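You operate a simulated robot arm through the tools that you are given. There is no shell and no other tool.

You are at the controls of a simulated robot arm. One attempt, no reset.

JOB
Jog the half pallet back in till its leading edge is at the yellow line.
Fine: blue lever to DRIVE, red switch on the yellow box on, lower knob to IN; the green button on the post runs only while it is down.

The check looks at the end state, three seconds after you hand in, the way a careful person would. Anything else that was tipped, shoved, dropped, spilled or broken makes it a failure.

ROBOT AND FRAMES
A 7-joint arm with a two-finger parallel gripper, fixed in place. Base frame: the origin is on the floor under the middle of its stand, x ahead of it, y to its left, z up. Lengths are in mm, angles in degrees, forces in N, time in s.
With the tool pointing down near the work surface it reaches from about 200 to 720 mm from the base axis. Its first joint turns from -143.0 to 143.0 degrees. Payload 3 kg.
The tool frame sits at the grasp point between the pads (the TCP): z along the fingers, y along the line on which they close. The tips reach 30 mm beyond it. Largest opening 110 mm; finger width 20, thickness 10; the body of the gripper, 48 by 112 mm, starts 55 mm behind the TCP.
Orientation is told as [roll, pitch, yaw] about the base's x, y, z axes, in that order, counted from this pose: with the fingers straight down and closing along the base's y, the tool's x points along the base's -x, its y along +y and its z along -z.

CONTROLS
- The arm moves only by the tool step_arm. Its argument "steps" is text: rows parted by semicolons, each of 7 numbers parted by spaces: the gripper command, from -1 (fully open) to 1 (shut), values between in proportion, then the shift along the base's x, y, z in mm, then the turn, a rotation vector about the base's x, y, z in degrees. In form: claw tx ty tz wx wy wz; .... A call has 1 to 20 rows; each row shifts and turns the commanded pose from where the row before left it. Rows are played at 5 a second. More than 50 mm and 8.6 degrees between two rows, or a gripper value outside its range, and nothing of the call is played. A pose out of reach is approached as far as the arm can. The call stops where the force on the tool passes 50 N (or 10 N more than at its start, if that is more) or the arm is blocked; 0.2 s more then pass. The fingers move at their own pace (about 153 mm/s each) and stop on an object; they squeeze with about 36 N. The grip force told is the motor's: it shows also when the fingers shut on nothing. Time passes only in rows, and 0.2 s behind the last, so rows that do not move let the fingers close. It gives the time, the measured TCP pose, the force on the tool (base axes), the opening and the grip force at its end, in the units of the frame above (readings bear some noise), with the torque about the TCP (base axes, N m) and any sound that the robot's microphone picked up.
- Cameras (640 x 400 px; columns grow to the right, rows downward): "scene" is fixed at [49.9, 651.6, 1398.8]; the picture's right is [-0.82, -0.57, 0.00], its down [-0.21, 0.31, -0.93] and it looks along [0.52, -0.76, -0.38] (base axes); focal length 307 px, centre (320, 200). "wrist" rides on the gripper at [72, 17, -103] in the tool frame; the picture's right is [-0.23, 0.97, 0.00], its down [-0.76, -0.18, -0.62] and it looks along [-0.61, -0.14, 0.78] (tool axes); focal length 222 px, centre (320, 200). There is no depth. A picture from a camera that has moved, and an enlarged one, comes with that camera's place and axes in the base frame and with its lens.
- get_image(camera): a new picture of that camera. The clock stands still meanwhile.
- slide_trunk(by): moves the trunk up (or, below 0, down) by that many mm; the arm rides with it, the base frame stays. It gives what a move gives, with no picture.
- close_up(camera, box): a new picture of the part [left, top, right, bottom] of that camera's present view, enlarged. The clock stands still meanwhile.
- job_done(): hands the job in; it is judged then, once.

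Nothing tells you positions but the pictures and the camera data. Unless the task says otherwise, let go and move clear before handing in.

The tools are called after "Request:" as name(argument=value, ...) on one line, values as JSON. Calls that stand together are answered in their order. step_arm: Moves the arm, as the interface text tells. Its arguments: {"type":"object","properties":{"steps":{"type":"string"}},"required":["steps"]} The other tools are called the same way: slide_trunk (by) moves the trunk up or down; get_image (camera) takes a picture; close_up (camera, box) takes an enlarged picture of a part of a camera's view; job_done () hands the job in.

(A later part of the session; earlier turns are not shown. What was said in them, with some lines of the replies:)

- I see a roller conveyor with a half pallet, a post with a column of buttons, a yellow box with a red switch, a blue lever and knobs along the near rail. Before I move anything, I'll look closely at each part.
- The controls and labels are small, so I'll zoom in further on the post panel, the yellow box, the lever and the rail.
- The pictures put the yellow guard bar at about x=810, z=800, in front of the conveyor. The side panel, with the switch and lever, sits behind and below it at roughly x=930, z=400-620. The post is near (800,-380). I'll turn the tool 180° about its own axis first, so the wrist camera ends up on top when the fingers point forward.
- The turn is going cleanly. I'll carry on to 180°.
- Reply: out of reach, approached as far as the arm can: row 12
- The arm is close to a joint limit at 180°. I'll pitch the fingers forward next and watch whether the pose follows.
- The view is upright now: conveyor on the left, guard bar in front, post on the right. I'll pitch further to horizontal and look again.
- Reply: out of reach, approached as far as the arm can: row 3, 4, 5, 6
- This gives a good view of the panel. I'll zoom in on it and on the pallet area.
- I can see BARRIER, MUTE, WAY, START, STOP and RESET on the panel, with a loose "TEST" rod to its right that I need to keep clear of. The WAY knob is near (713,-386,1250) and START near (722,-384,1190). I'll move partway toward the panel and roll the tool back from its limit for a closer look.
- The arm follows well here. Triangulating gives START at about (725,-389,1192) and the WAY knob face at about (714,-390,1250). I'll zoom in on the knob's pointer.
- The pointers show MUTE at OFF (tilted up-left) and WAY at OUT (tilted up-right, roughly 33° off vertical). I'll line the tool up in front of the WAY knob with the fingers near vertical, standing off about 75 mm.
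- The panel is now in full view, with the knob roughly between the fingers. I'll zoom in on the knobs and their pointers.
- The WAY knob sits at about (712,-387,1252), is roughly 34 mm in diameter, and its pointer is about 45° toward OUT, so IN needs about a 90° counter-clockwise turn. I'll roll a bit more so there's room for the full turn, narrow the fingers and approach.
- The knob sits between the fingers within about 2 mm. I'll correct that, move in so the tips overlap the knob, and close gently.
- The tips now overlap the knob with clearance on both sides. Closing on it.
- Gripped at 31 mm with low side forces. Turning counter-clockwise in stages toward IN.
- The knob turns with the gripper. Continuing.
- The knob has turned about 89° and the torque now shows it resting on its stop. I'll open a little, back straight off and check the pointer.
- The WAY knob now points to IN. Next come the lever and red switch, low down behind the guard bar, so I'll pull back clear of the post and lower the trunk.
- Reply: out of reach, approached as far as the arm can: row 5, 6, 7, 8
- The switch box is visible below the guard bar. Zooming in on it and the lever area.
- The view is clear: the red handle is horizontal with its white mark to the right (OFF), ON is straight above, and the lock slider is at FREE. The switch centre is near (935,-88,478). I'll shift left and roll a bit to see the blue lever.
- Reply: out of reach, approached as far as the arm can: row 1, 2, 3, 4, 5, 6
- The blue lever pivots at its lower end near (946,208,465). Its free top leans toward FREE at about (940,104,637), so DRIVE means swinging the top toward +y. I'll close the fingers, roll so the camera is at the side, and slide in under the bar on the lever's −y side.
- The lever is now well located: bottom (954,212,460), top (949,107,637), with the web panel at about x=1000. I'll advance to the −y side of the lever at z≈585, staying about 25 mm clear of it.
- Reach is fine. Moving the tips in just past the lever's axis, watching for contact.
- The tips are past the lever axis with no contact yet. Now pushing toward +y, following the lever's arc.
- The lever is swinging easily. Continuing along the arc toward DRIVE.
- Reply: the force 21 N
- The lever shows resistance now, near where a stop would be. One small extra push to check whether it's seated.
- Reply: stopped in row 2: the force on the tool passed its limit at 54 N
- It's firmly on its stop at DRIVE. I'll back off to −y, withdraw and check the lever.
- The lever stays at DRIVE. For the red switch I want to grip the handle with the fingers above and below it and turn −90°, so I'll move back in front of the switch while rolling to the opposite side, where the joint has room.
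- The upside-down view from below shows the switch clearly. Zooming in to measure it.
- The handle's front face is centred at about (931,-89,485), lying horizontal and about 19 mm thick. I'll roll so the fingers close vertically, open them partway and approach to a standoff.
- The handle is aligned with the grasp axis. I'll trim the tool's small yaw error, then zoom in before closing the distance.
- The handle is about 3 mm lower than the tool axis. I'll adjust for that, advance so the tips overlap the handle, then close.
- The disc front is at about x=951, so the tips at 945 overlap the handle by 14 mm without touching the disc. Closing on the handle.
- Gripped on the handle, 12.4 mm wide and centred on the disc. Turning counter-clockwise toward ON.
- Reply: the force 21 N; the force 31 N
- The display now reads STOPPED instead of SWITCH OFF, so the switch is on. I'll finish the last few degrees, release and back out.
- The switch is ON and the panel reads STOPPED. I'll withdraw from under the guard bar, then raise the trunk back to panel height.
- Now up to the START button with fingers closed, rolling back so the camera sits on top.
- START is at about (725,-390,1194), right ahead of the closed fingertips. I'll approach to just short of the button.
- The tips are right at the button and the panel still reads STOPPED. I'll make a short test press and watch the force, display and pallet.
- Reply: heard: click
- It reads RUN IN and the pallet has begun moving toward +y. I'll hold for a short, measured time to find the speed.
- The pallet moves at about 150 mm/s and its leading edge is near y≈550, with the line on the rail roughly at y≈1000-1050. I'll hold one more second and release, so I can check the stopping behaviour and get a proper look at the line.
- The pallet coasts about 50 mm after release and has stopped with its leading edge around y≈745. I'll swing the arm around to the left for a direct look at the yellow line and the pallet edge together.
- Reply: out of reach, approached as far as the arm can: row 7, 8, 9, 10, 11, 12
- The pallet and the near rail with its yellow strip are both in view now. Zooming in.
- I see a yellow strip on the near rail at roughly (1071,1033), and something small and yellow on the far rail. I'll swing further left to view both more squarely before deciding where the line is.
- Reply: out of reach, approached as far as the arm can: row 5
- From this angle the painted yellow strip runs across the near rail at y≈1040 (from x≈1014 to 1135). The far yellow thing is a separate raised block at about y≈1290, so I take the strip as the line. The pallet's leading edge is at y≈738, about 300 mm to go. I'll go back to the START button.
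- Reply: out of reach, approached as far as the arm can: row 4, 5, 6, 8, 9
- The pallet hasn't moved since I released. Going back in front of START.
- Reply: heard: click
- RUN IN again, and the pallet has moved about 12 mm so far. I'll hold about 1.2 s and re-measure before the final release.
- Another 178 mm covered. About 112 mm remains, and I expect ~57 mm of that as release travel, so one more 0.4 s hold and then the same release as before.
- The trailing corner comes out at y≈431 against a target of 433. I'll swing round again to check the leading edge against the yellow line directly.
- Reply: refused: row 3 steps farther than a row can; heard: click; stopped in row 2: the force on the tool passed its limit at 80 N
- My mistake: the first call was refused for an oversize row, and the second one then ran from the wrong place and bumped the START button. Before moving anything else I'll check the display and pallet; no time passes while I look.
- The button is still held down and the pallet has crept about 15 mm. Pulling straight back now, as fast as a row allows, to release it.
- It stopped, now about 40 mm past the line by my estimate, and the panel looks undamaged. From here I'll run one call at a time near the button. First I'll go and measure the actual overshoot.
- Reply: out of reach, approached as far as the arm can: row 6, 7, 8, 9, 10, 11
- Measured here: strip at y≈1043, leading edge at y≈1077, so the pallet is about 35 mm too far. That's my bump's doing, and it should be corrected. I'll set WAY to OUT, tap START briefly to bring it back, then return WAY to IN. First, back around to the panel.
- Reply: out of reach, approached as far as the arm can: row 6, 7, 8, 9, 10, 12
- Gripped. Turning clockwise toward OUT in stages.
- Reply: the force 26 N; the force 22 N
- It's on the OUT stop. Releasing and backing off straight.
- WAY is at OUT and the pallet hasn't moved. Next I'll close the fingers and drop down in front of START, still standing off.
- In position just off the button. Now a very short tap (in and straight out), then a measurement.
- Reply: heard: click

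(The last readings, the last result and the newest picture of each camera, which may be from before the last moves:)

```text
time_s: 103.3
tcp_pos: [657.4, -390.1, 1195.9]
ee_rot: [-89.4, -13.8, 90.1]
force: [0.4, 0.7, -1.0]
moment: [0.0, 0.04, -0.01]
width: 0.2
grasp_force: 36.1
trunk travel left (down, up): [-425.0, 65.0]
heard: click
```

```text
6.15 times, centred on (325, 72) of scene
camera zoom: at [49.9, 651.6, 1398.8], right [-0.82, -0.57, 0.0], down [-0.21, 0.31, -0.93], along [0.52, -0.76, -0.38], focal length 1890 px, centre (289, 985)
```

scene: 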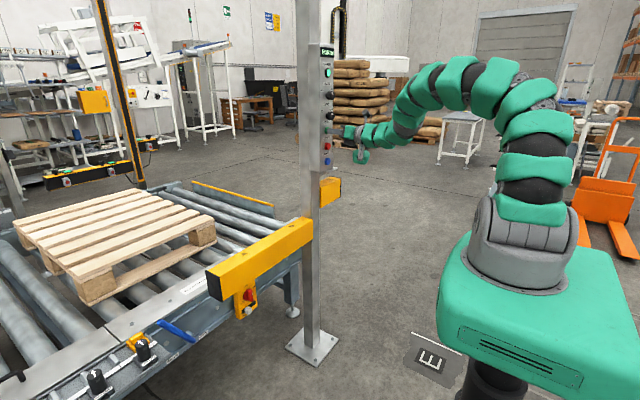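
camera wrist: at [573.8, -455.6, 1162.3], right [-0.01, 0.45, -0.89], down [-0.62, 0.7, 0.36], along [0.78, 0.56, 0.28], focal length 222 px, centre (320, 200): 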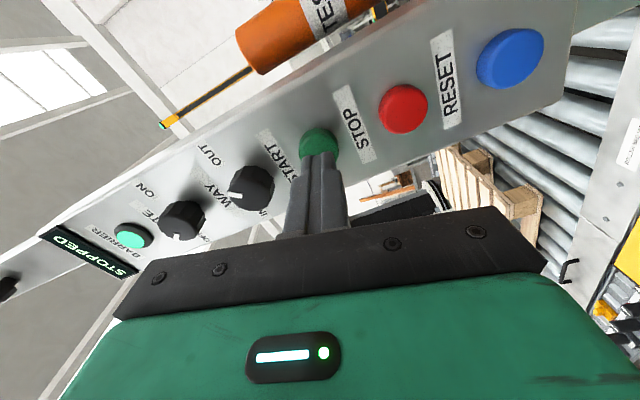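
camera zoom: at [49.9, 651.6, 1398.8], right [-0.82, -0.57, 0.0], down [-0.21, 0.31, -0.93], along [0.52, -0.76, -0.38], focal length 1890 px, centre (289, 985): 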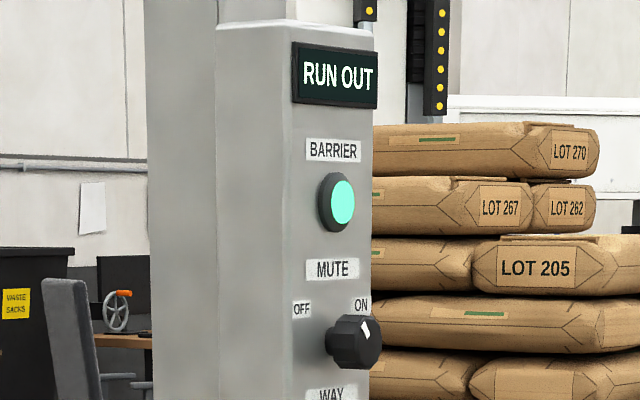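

In OUT mode the drive has latched. The panel reads RUN OUT with my finger already off the button, and the pallet is still moving out. I'll press the red STOP button, just below START, right away.

Request:
step_arm(steps="1 6 0 -48 0 0 0; 1 20 0 -18 0 0 0; 1 14 0 0 0 0 0")

Request:
close_up(camera="scene", box=[305, 40, 345, 105])

Request:
get_image(camera="wrist")

Request:
get_image(camera="scene")

```text
time_s: 104.1
tcp_pos: [696.4, -387.9, 1129.1]
ee_rot: [-89.6, -13.9, 90.0]
force: [-12.6, 4.1, 0.5]
moment: [0.05, -0.01, 0.06]
width: 0.0
grasp_force: 35.7
trunk travel left (down, up): [-425.0, 65.0]
heard: click
```

```text
6.15 times, centred on (325, 72) of scene
camera zoom: at [49.9, 651.6, 1398.8], right [-0.82, -0.57, 0.0], down [-0.21, 0.31, -0.93], along [0.52, -0.76, -0.38], focal length 1890 px, centre (289, 985)
```

zoom: 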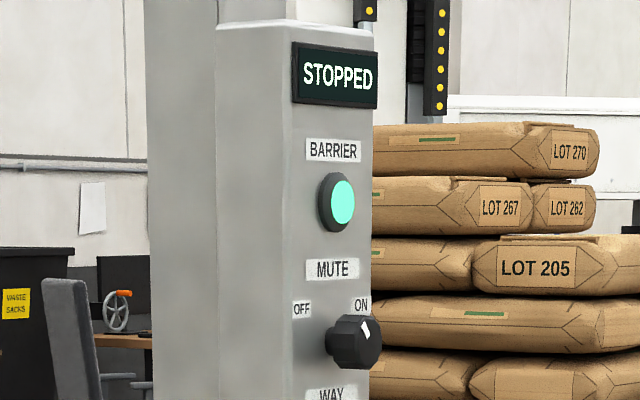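

```text
taken
camera wrist: at [592.8, -453.5, 1096.6], right [-0.01, 0.45, -0.89], down [-0.62, 0.7, 0.36], along [0.78, 0.56, 0.28], focal length 222 px, centre (320, 200)
```

wrist: 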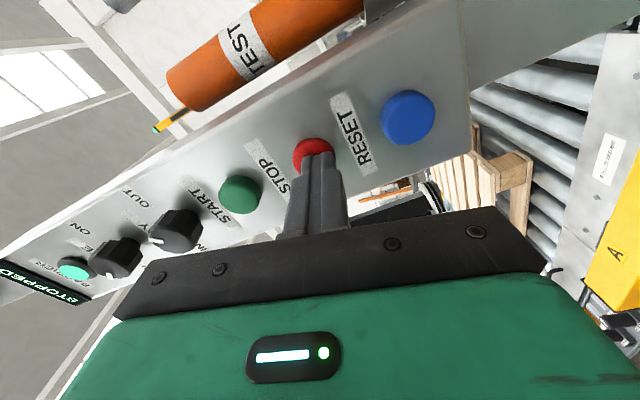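

```text
taken
```

scene: 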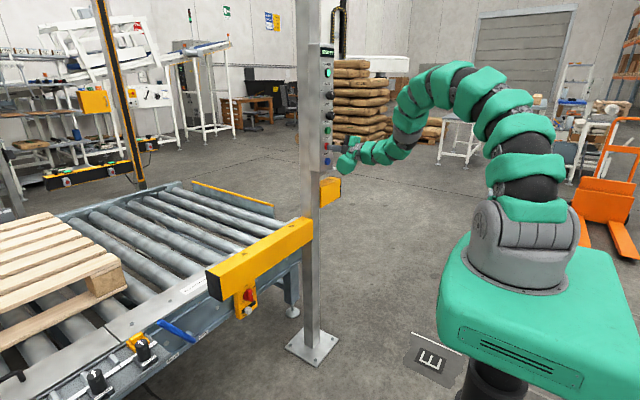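

STOP worked: the display reads STOPPED. Backing off from the button and measuring where the pallet ended up.

Request:
step_arm(steps="1 -15 0 0 0 0 0; 1 -25 0 0 0 0 0; 1 -25 0 0 0 0 0; 1 0 0 0 0 0 0")

Request:
close_up(camera="scene", box=[0, 230, 200, 355])

Request:
close_up(camera="scene", box=[305, 40, 345, 105])

Request:
close_up(camera="scene", box=[0, 170, 240, 320])

```text
time_s: 105.1
tcp_pos: [628.1, -388.8, 1129.6]
ee_rot: [-89.6, -13.8, 90.1]
force: [-0.2, 0.5, 0.5]
moment: [0.02, -0.01, -0.02]
width: 0.0
grasp_force: 36.5
trunk travel left (down, up): [-425.0, 65.0]
```

```text
3.20 times, centred on (100, 292) of scene
camera zoom: at [49.9, 651.6, 1398.8], right [-0.82, -0.57, 0.0], down [-0.21, 0.31, -0.93], along [0.52, -0.76, -0.38], focal length 983 px, centre (1024, -96)
```

zoom: 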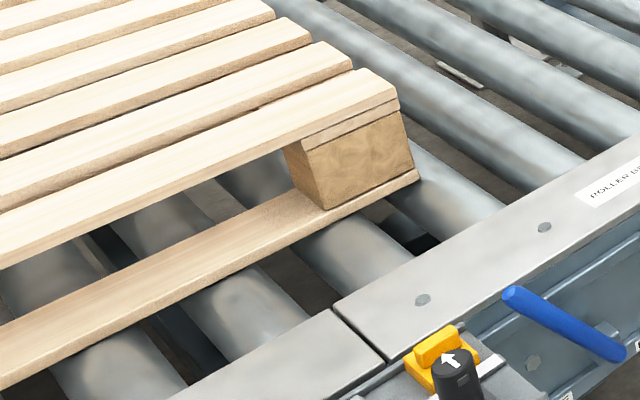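

```text
6.15 times, centred on (325, 72) of scene
camera zoom: at [49.9, 651.6, 1398.8], right [-0.82, -0.57, 0.0], down [-0.21, 0.31, -0.93], along [0.52, -0.76, -0.38], focal length 1890 px, centre (289, 985)
```

zoom: 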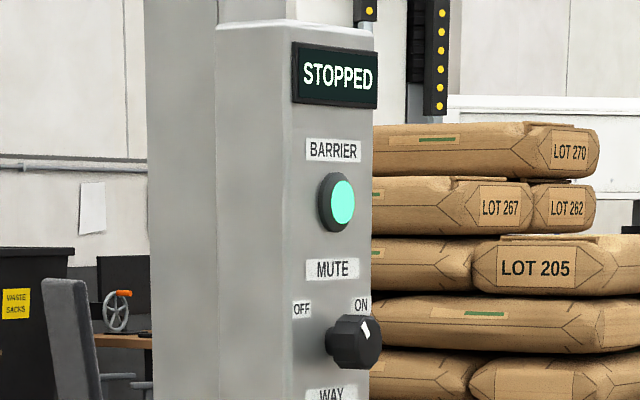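

```text
2.67 times, centred on (120, 245) of scene
camera zoom: at [49.9, 651.6, 1398.8], right [-0.82, -0.57, 0.0], down [-0.21, 0.31, -0.93], along [0.52, -0.76, -0.38], focal length 819 px, centre (853, 80)
```

zoom: 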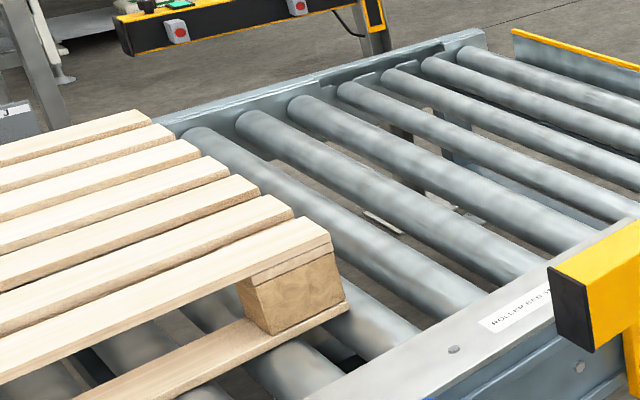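

The pallet rests about 210 mm short of the line, with the trailing corner at y≈227 and a target of ≈437. OUT latches, while IN is hold-to-run as described. So I'll set WAY back to IN and finish with a held press. First, the knob again.

Request:
step_arm(steps="0.1 0 0 25 0 0 0; 0.1 0 0 25 0 0 0; 0.1 0 0 25 0 0 0; 0.1 0 0 25 0 0 0; 0.1 0 0 23 0 0 0; 0.1 12 0 0 0 0 0; 0.1 12 0 0 0 0 0; 0.1 12 0 0 0 0 0; 0.1 10 0 0 0 0 0")

Request:
close_up(camera="wrist", box=[240, 100, 420, 230])

```text
time_s: 107.1
tcp_pos: [675.8, -389.4, 1249.2]
ee_rot: [-89.5, -13.8, 89.9]
force: [0.0, 0.4, -0.7]
moment: [0.03, -0.02, -0.01]
width: 49.5
grasp_force: 0.1
trunk travel left (down, up): [-425.0, 65.0]
```

```text
3.08 times, centred on (330, 165) of wrist
camera zoom: at [574.1, -455.2, 1218.2], right [-0.01, 0.45, -0.89], down [-0.62, 0.7, 0.36], along [0.78, 0.56, 0.28], focal length 684 px, centre (289, 308)
```

zoom: 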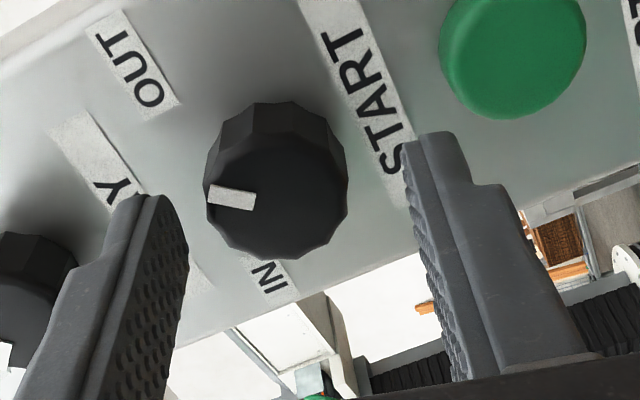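

Request:
step_arm(steps="0.1 7 -0.5 2 0 0 0; 0.1 7 0 0.5 0 0 0; 0.1 5 0 0 0 0 0; 0.3 0 0 0 0 0 0; 0.6 0 0 0 0 0 0; 0.6 0 0 0 0 0 0; 0.6 0 0 0 0 0 0")

```text
time_s: 108.7
tcp_pos: [696.9, -389.5, 1253.4]
ee_rot: [-89.6, -13.9, 90.0]
force: [2.7, -1.6, 5.6]
moment: [-0.01, -0.02, -0.56]
width: 31.2
grasp_force: 45.0
trunk travel left (down, up): [-425.0, 65.0]
```

Gripped again with low forces. Turning counter-clockwise back to IN.

Request:
step_arm(steps="0.6 0 0 0.3 -6 0 0; 0.6 0 0 0 -8 0 0; 0.6 0 0 0 -8 0 0; 0.6 0 0 0 -8 0 0; 0.6 0 0 0 -8 0 0")

Request:
step_arm(steps="0.6 0 0 0 -8 0 0; 0.6 0 0 0 -8 0 0; 0.6 0 0 0 -8 0 0; 0.6 0 0 0 -8 0 0")

Request:
close_up(camera="wrist", box=[240, 100, 420, 230])

```text
time_s: 109.9
tcp_pos: [696.8, -388.9, 1254.0]
ee_rot: [-89.4, 24.3, 90.1]
force: [-0.3, 2.9, -5.4]
moment: [0.0, 0.43, 1.21]
width: 31.3
grasp_force: 44.9
trunk travel left (down, up): [-425.0, 65.0]
```

```text
time_s: 110.9
tcp_pos: [697.0, -390.5, 1251.8]
ee_rot: [-89.2, 56.3, 90.3]
force: [-5.7, 12.2, -14.2]
moment: [-0.01, 0.31, 0.31]
width: 31.2
grasp_force: 44.9
trunk travel left (down, up): [-425.0, 65.0]
```

```text
3.08 times, centred on (330, 165) of wrist
camera zoom: at [593.9, -442.6, 1305.1], right [-0.01, -0.68, -0.73], down [-0.62, 0.57, -0.53], along [0.78, 0.45, -0.43], focal length 684 px, centre (289, 308)
```

zoom: 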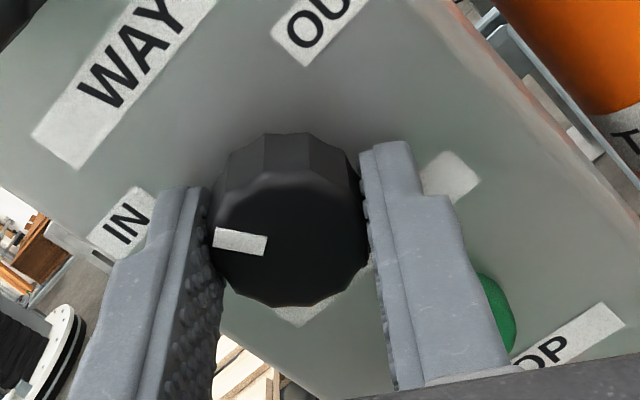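

Request:
step_arm(steps="0.6 0 0.3 -0.3 -7 0 0; 0.6 0 0 0 -7 0 0; 0.6 0 0 0 -5.5 0 0")

Request:
close_up(camera="wrist", box=[200, 0, 420, 230])

```text
time_s: 111.7
tcp_pos: [697.8, -390.8, 1256.3]
ee_rot: [-90.0, 75.7, 89.6]
force: [5.2, 2.4, -5.1]
moment: [0.4, 0.91, 0.16]
width: 31.4
grasp_force: 45.2
trunk travel left (down, up): [-425.0, 65.0]
```

```text
1.74 times, centred on (310, 115) of wrist
camera zoom: at [593.6, -423.1, 1321.6], right [-0.01, -0.89, -0.46], down [-0.62, 0.36, -0.69], along [0.78, 0.28, -0.55], focal length 386 px, centre (337, 348)
```

zoom: 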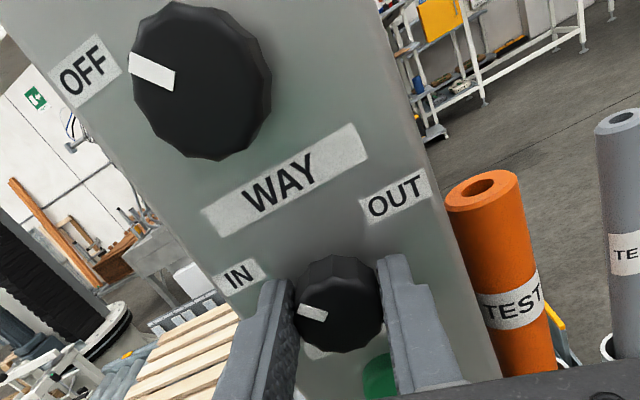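

WAY is on its IN stop, with the pointer parallel to MUTE's and the torque confirming it. Releasing and backing off.

Request:
step_arm(steps="0.1 0 0 0 0 0 0; 0.1 0 0 0 0 0 0; 0.1 -8 0 0 0 0 0; 0.1 -15 0 0 0 0 0; 0.1 -20 0 0 0 0 0; 0.1 -20 0 0 0 0 0")

Request:
close_up(camera="scene", box=[305, 60, 350, 130])

Request:
get_image(camera="wrist")

```text
time_s: 113.1
tcp_pos: [633.2, -390.3, 1253.6]
ee_rot: [-89.5, 75.7, 90.0]
force: [-0.8, -0.7, -0.4]
moment: [0.03, 0.01, 0.01]
width: 49.6
grasp_force: 0.0
trunk travel left (down, up): [-425.0, 65.0]
```

```text
5.71 times, centred on (328, 95) of scene
camera zoom: at [49.9, 651.6, 1398.8], right [-0.82, -0.57, 0.0], down [-0.21, 0.31, -0.93], along [0.52, -0.76, -0.38], focal length 1755 px, centre (277, 800)
```

zoom: 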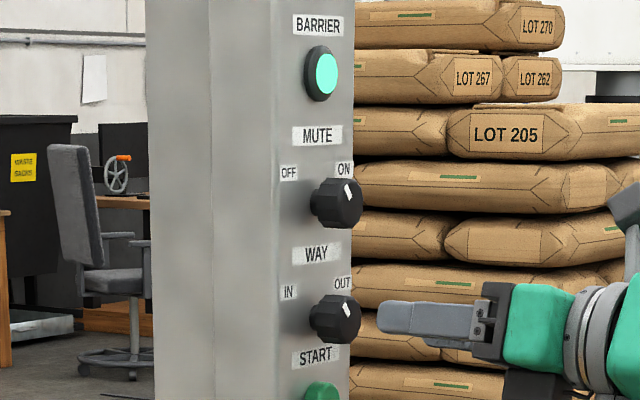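

```text
taken
camera wrist: at [529.9, -422.6, 1320.6], right [-0.01, -0.89, -0.46], down [-0.62, 0.37, -0.69], along [0.78, 0.28, -0.55], focal length 222 px, centre (320, 200)
```

wrist: 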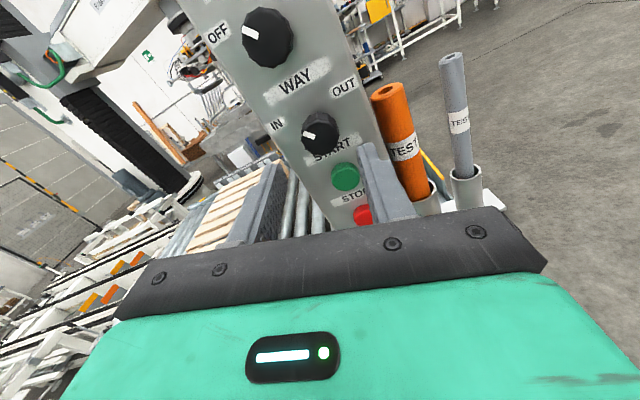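

WAY is back at IN. Closing the fingers and lining up on START again.

Request:
step_arm(steps="1 0 0 -15 0 0 0; 1 0 0 -15 0 0 0; 1 0 0 -15 0 0 0; 1 0 0 -15 0 0 0; 1 15 0 0 0 0 0; 1 15 0 0 0 0 0; 1 14 0 0 0 0 0")

Request:
get_image(camera="wrist")

Request:
close_up(camera="scene", box=[0, 230, 200, 355])

```text
time_s: 114.7
tcp_pos: [678.1, -388.5, 1194.7]
ee_rot: [-89.7, 75.7, 90.0]
force: [0.3, 0.6, -0.1]
moment: [-0.05, 0.02, -0.01]
width: 0.3
grasp_force: 36.1
trunk travel left (down, up): [-425.0, 65.0]
```

```text
taken
camera wrist: at [574.8, -421.9, 1261.1], right [-0.01, -0.89, -0.46], down [-0.62, 0.36, -0.69], along [0.78, 0.28, -0.55], focal length 222 px, centre (320, 200)
```

wrist: 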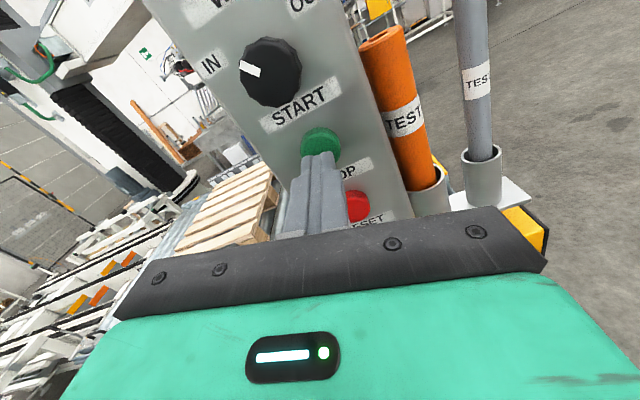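

```text
3.20 times, centred on (100, 292) of scene
camera zoom: at [49.9, 651.6, 1398.8], right [-0.82, -0.57, 0.0], down [-0.21, 0.31, -0.93], along [0.52, -0.76, -0.38], focal length 983 px, centre (1024, -96)
```

zoom: 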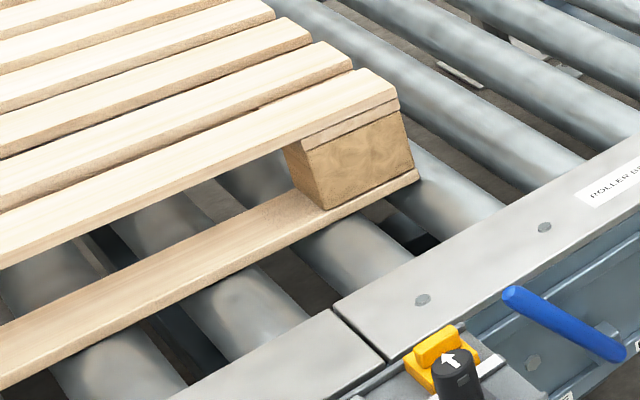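

Request:
step_arm(steps="1 6.3 -1 -0.5 0 0 0")

```text
time_s: 115.1
tcp_pos: [684.1, -390.1, 1193.5]
ee_rot: [-89.2, 75.7, 90.2]
force: [0.5, -0.2, -0.2]
moment: [-0.02, 0.0, 0.01]
width: 0.0
grasp_force: 35.8
trunk travel left (down, up): [-425.0, 65.0]
```

Same start point as last time. Pressing with the same stroke, then measuring.

Request:
step_arm(steps="1 4 0 0 0 0 0; 1 4 0 0 0 0 0; 1 3 0 0 0 0 0")

Request:
close_up(camera="scene", box=[0, 230, 200, 355])

Request:
close_up(camera="scene", box=[305, 40, 345, 105])

```text
time_s: 115.9
tcp_pos: [694.0, -390.6, 1194.7]
ee_rot: [-89.6, 75.6, 90.0]
force: [-2.7, 0.1, -0.3]
moment: [0.0, 0.0, 0.02]
width: 0.0
grasp_force: 35.7
trunk travel left (down, up): [-425.0, 65.0]
heard: click
```

```text
3.20 times, centred on (100, 292) of scene
camera zoom: at [49.9, 651.6, 1398.8], right [-0.82, -0.57, 0.0], down [-0.21, 0.31, -0.93], along [0.52, -0.76, -0.38], focal length 983 px, centre (1024, -96)
```

zoom: 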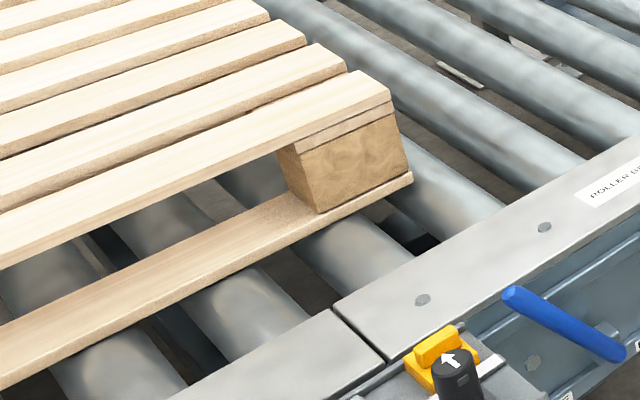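

```text
6.15 times, centred on (325, 72) of scene
camera zoom: at [49.9, 651.6, 1398.8], right [-0.82, -0.57, 0.0], down [-0.21, 0.31, -0.93], along [0.52, -0.76, -0.38], focal length 1890 px, centre (289, 985)
```

zoom: 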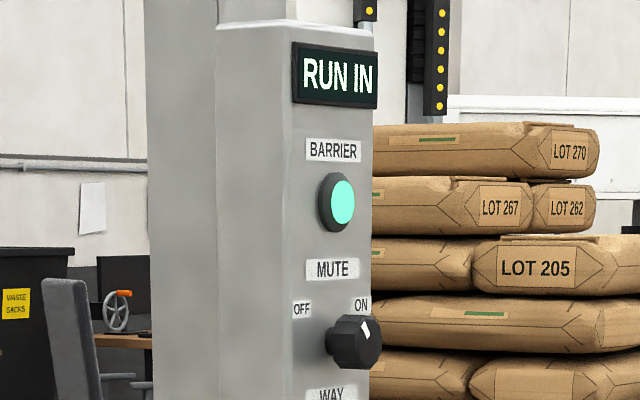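

Request:
step_arm(steps="1 1 0 0 0 0 0; 1 0 0 0 0 0 0; 1 0 0 0 0 0 0; 1 0 0 0 0 0 0")

Request:
close_up(camera="scene", box=[0, 230, 200, 355])

Request:
close_up(camera="wrist", box=[130, 120, 330, 290])

```text
time_s: 116.9
tcp_pos: [695.1, -390.7, 1194.0]
ee_rot: [-89.5, 75.7, 90.0]
force: [-4.7, 0.7, 1.2]
moment: [0.05, 0.01, 0.04]
width: 0.1
grasp_force: 35.7
trunk travel left (down, up): [-425.0, 65.0]
```

```text
3.20 times, centred on (100, 292) of scene
camera zoom: at [49.9, 651.6, 1398.8], right [-0.82, -0.57, 0.0], down [-0.21, 0.31, -0.93], along [0.52, -0.76, -0.38], focal length 983 px, centre (1024, -96)
```

zoom: 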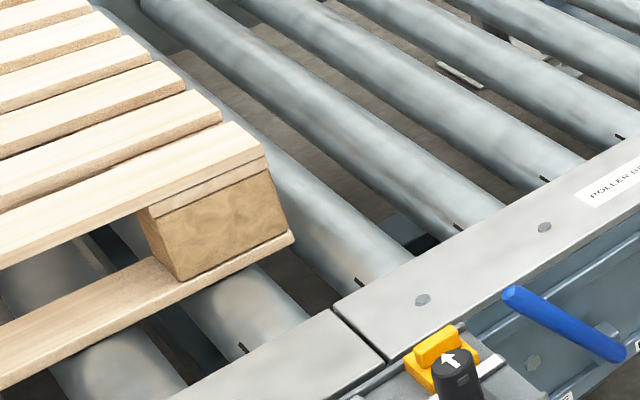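

```text
2.35 times, centred on (230, 205) of wrist
camera zoom: at [592.0, -423.5, 1260.8], right [-0.01, -0.89, -0.46], down [-0.62, 0.37, -0.69], along [0.78, 0.28, -0.55], focal length 523 px, centre (532, 188)
```

zoom: 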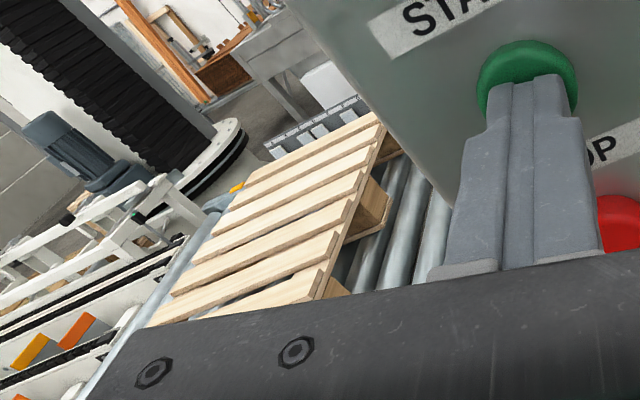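

The trailing corner is at y≈375 with 62 mm to go, and my standard release adds about 57 mm. Releasing exactly as before.

Request:
step_arm(steps="1 -10 0 0 0 0 0; 1 0 0 0 0 0 0; 1 0 0 0 0 0 0; 1 0 0 0 0 0 0")

Request:
close_up(camera="scene", box=[0, 230, 200, 355])

Request:
close_up(camera="scene", box=[305, 40, 345, 105])

```text
time_s: 117.9
tcp_pos: [684.6, -390.2, 1191.6]
ee_rot: [-89.5, 75.7, 90.1]
force: [-0.6, 0.3, 0.1]
moment: [0.05, -0.02, -0.05]
width: 0.0
grasp_force: 36.3
trunk travel left (down, up): [-425.0, 65.0]
```

```text
3.20 times, centred on (100, 292) of scene
camera zoom: at [49.9, 651.6, 1398.8], right [-0.82, -0.57, 0.0], down [-0.21, 0.31, -0.93], along [0.52, -0.76, -0.38], focal length 983 px, centre (1024, -96)
```

zoom: 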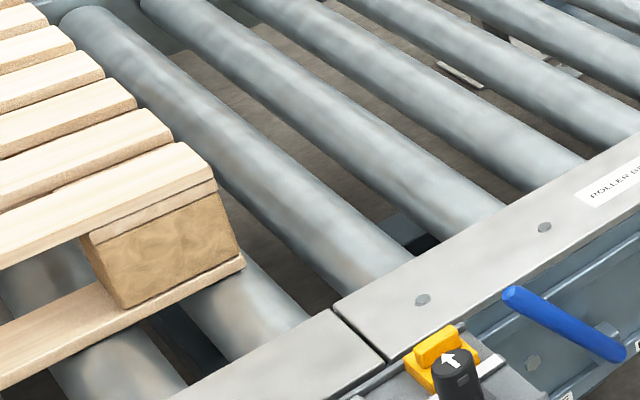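

```text
6.15 times, centred on (325, 72) of scene
camera zoom: at [49.9, 651.6, 1398.8], right [-0.82, -0.57, 0.0], down [-0.21, 0.31, -0.93], along [0.52, -0.76, -0.38], focal length 1890 px, centre (289, 985)
```

zoom: 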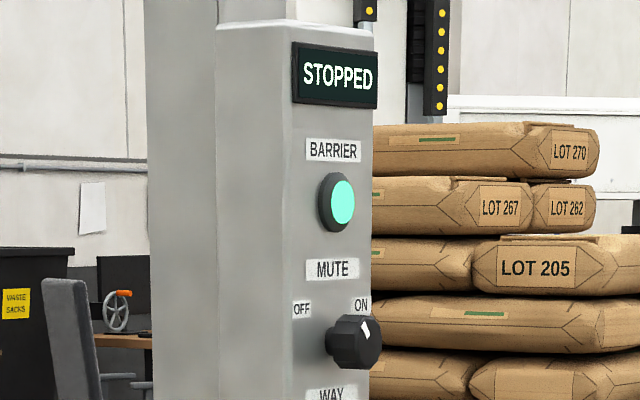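

STOPPED. By my numbers the leading edge is roughly at the strip's near edge. I'll retract first, alone, and confirm it before swinging round to look.

Request:
step_arm(steps="1 -40 0 10 0 0 0; 1 -40 5 20 6 0 0; 1 -35 10 20 6 0 0; 1 -30 15 20 6 0 0")

```text
time_s: 118.9
tcp_pos: [539.4, -360.3, 1265.6]
ee_rot: [-89.5, 57.5, 90.0]
force: [0.7, -0.4, -0.8]
moment: [0.01, 0.01, -0.03]
width: 0.0
grasp_force: 35.9
trunk travel left (down, up): [-425.0, 65.0]
```

Clear of the panel. Swinging around to the viewing position.

Request:
step_arm(steps="1 11.7 38 3 0 0 1.15; 1 11.7 38 3 0 0 1.15; 1 11.7 38 3 0 0 1.15; 1 11.7 38 3 0 0 1.15; 1 4 40 3 0 0 1.15; 1 4 40 3 0 0 1.15; 1 4 40 3 0 0 1.15; 1 4 40 3 0 0 1.15; 1 4 40 3 0 0 1.15; 1 -8 44 3 0 0 1.15; 1 -8 44 3 0 0 1.15; 1 -8 44 3 0 0 1.15; 1 -8 44 3 0 0 1.15; 1 -8 44 3 0 0 1.15; 1 -16 43 0 0 0 1.15; 1 -16 43 0 0 0 1.15; 1 -16 43 0 0 0 1.15; 1 -16 43 0 0 0 1.15; 1 -16 43 0 0 0 1.15; 1 -16 43 0 0 0 1.15")

Request:
get_image(camera="wrist")

```text
time_s: 123.1
tcp_pos: [503.2, 454.6, 1346.8]
ee_rot: [-89.5, 57.6, 113.1]
force: [0.4, -0.3, 0.7]
moment: [-0.03, 0.02, 0.01]
width: 0.0
grasp_force: 36.0
out of reach, approached as far as the arm can: row 6, 7, 8, 10, 11, 12
trunk travel left (down, up): [-425.0, 65.0]
```

```text
taken
camera wrist: at [428.3, 366.7, 1400.4], right [0.27, -0.65, -0.71], down [-0.79, 0.27, -0.55], along [0.55, 0.71, -0.44], focal length 222 px, centre (320, 200)
```

wrist: 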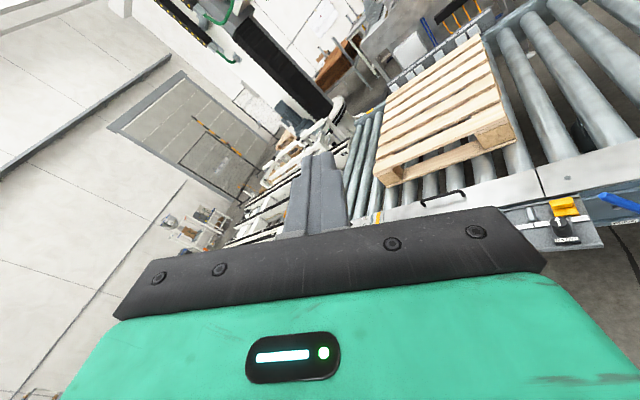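

Let me get closer to the line with the camera looking more squarely along it.

Request:
step_arm(steps="1 -8 40 -18 0 0 -4; 1 -8 40 -18 0 0 -4; 1 -8 40 -18 0 0 -4; 1 -8 40 -18 0 0 -4; 1 -8 40 -18 0 0 -4")

Request:
get_image(camera="wrist")

```text
time_s: 124.3
tcp_pos: [489.7, 516.5, 1315.0]
ee_rot: [-89.5, 57.8, 107.1]
force: [-0.2, -0.2, 0.1]
moment: [0.05, 0.01, -0.01]
width: 0.0
grasp_force: 36.0
out of reach, approached as far as the arm can: row 2, 3, 4, 5
trunk travel left (down, up): [-425.0, 65.0]
```

```text
taken
camera wrist: at [406.5, 436.8, 1367.5], right [0.2, -0.67, -0.71], down [-0.76, 0.35, -0.55], along [0.62, 0.65, -0.44], focal length 222 px, centre (320, 200)
```

wrist: 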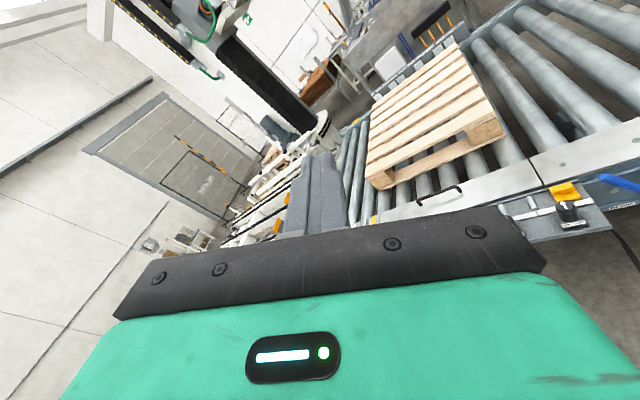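

Request:
close_up(camera="wrist", box=[340, 150, 420, 230])

Request:
close_up(camera="wrist", box=[340, 90, 480, 230])

```text
5.00 times, centred on (380, 190) of wrist
camera zoom: at [406.5, 436.8, 1367.5], right [0.2, -0.67, -0.71], down [-0.76, 0.35, -0.55], along [0.62, 0.65, -0.44], focal length 1111 px, centre (20, 250)
```

zoom: 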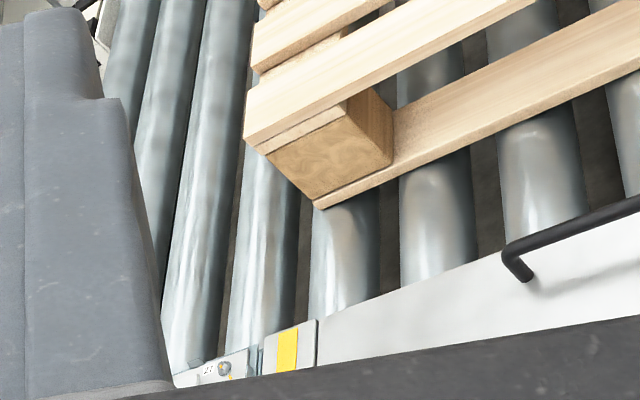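

```text
2.86 times, centred on (410, 160) of wrist
camera zoom: at [406.5, 436.8, 1367.5], right [0.2, -0.67, -0.71], down [-0.76, 0.35, -0.55], along [0.62, 0.65, -0.44], focal length 635 px, centre (63, 314)
```

zoom: 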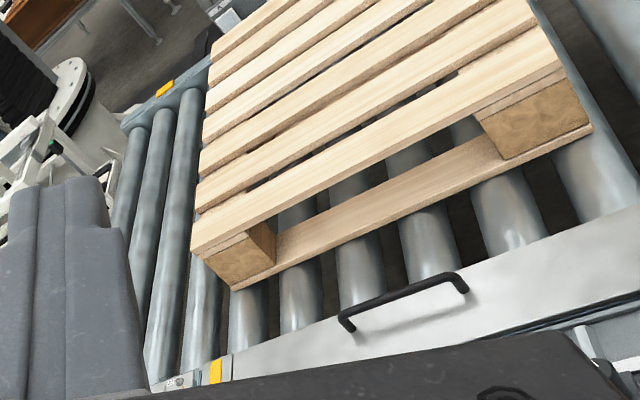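

The strip centre measures y≈1042 and the leading edge y≈1032-1038. The strip is about 22 mm wide, so the edge sits on the line. Last, I'll check the whole scene: display, controls, and that nothing else was disturbed.

Request:
get_image(camera="scene")

Request:
close_up(camera="scene", box=[300, 40, 360, 210])

Request:
close_up(camera="scene", box=[120, 220, 300, 370])

Request:
close_up(camera="scene", box=[0, 230, 200, 355])

```text
taken
```

scene: 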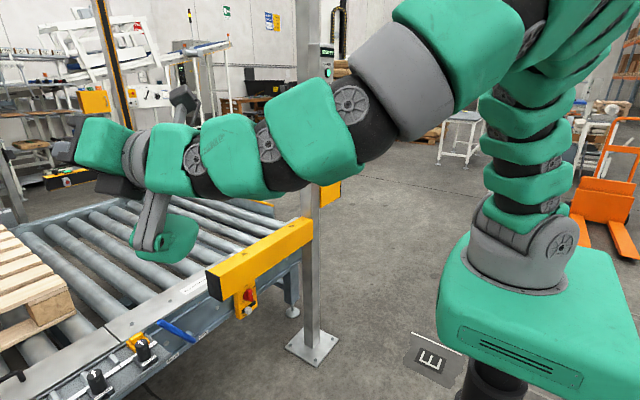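

```text
2.35 times, centred on (330, 125) of scene
camera zoom: at [49.9, 651.6, 1398.8], right [-0.82, -0.57, 0.0], down [-0.21, 0.31, -0.93], along [0.52, -0.76, -0.38], focal length 723 px, centre (296, 376)
```

zoom: 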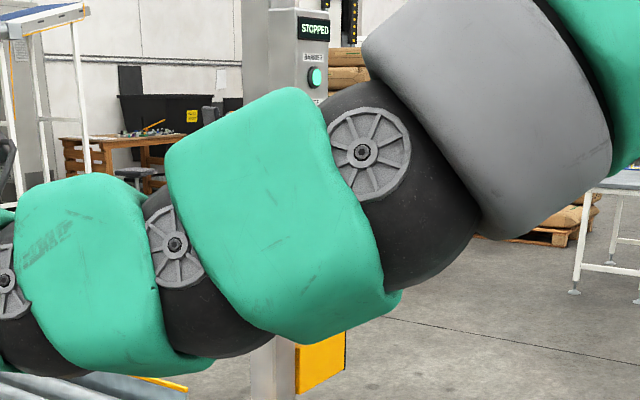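

```text
2.67 times, centred on (210, 295) of scene
camera zoom: at [49.9, 651.6, 1398.8], right [-0.82, -0.57, 0.0], down [-0.21, 0.31, -0.93], along [0.52, -0.76, -0.38], focal length 819 px, centre (613, -53)
```

zoom: 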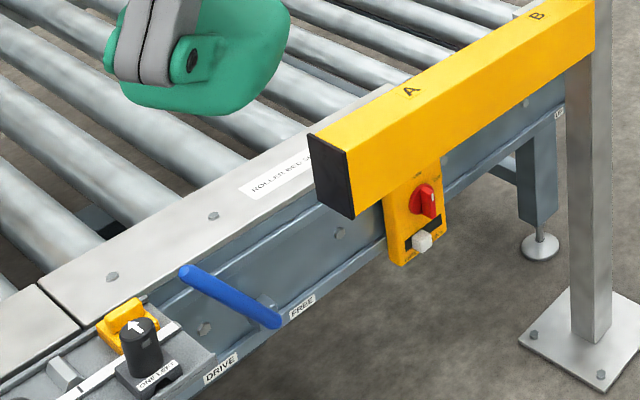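

```text
3.20 times, centred on (100, 292) of scene
camera zoom: at [49.9, 651.6, 1398.8], right [-0.82, -0.57, 0.0], down [-0.21, 0.31, -0.93], along [0.52, -0.76, -0.38], focal length 983 px, centre (1024, -96)
```

zoom: 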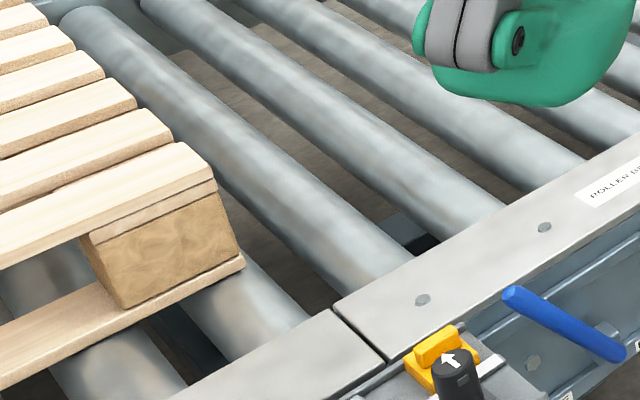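

The panel reads STOPPED and the pallet hasn't moved since, with its leading edge on the yellow strip. The lever is at DRIVE, the red switch ON and WAY at IN, and I saw nothing else disturbed. The arm is clear of everything, so I'm handing in.

Request:
job_done()

```text
The job is handed in.
```

The half pallet is back in with its leading edge on the yellow line, and I've handed the job in. By my camera measurements the edge is about 5–10 mm short of the centre of the strip, which is roughly 22 mm wide.

**End state:**
- The blue lever is at DRIVE.
- The red switch is ON, with its lock slider still at FREE.
- The lower knob is at IN.
- The panel reads STOPPED and the arm is clear.

Two things went wrong on the way:
- **START bumped:** I sent two moves together. The first was refused, so the second drove the fingers into the START button from the wrong place. That peaked at about 80 N on the tool and pushed the pallet about 35 mm past the line. I saw no damage to the button or panel.
- **Drive latched in OUT:** To bring the pallet back I set the knob to OUT and tapped START. In OUT the drive kept running after I let go, and the pallet ran about 245 mm back out before I stopped it with the red STOP button. I then set the knob back to IN and jogged it to the line again.

So the green button runs only while held in IN, but in OUT it keeps going until someone presses STOP. Nothing else looked moved or tipped in the pictures.
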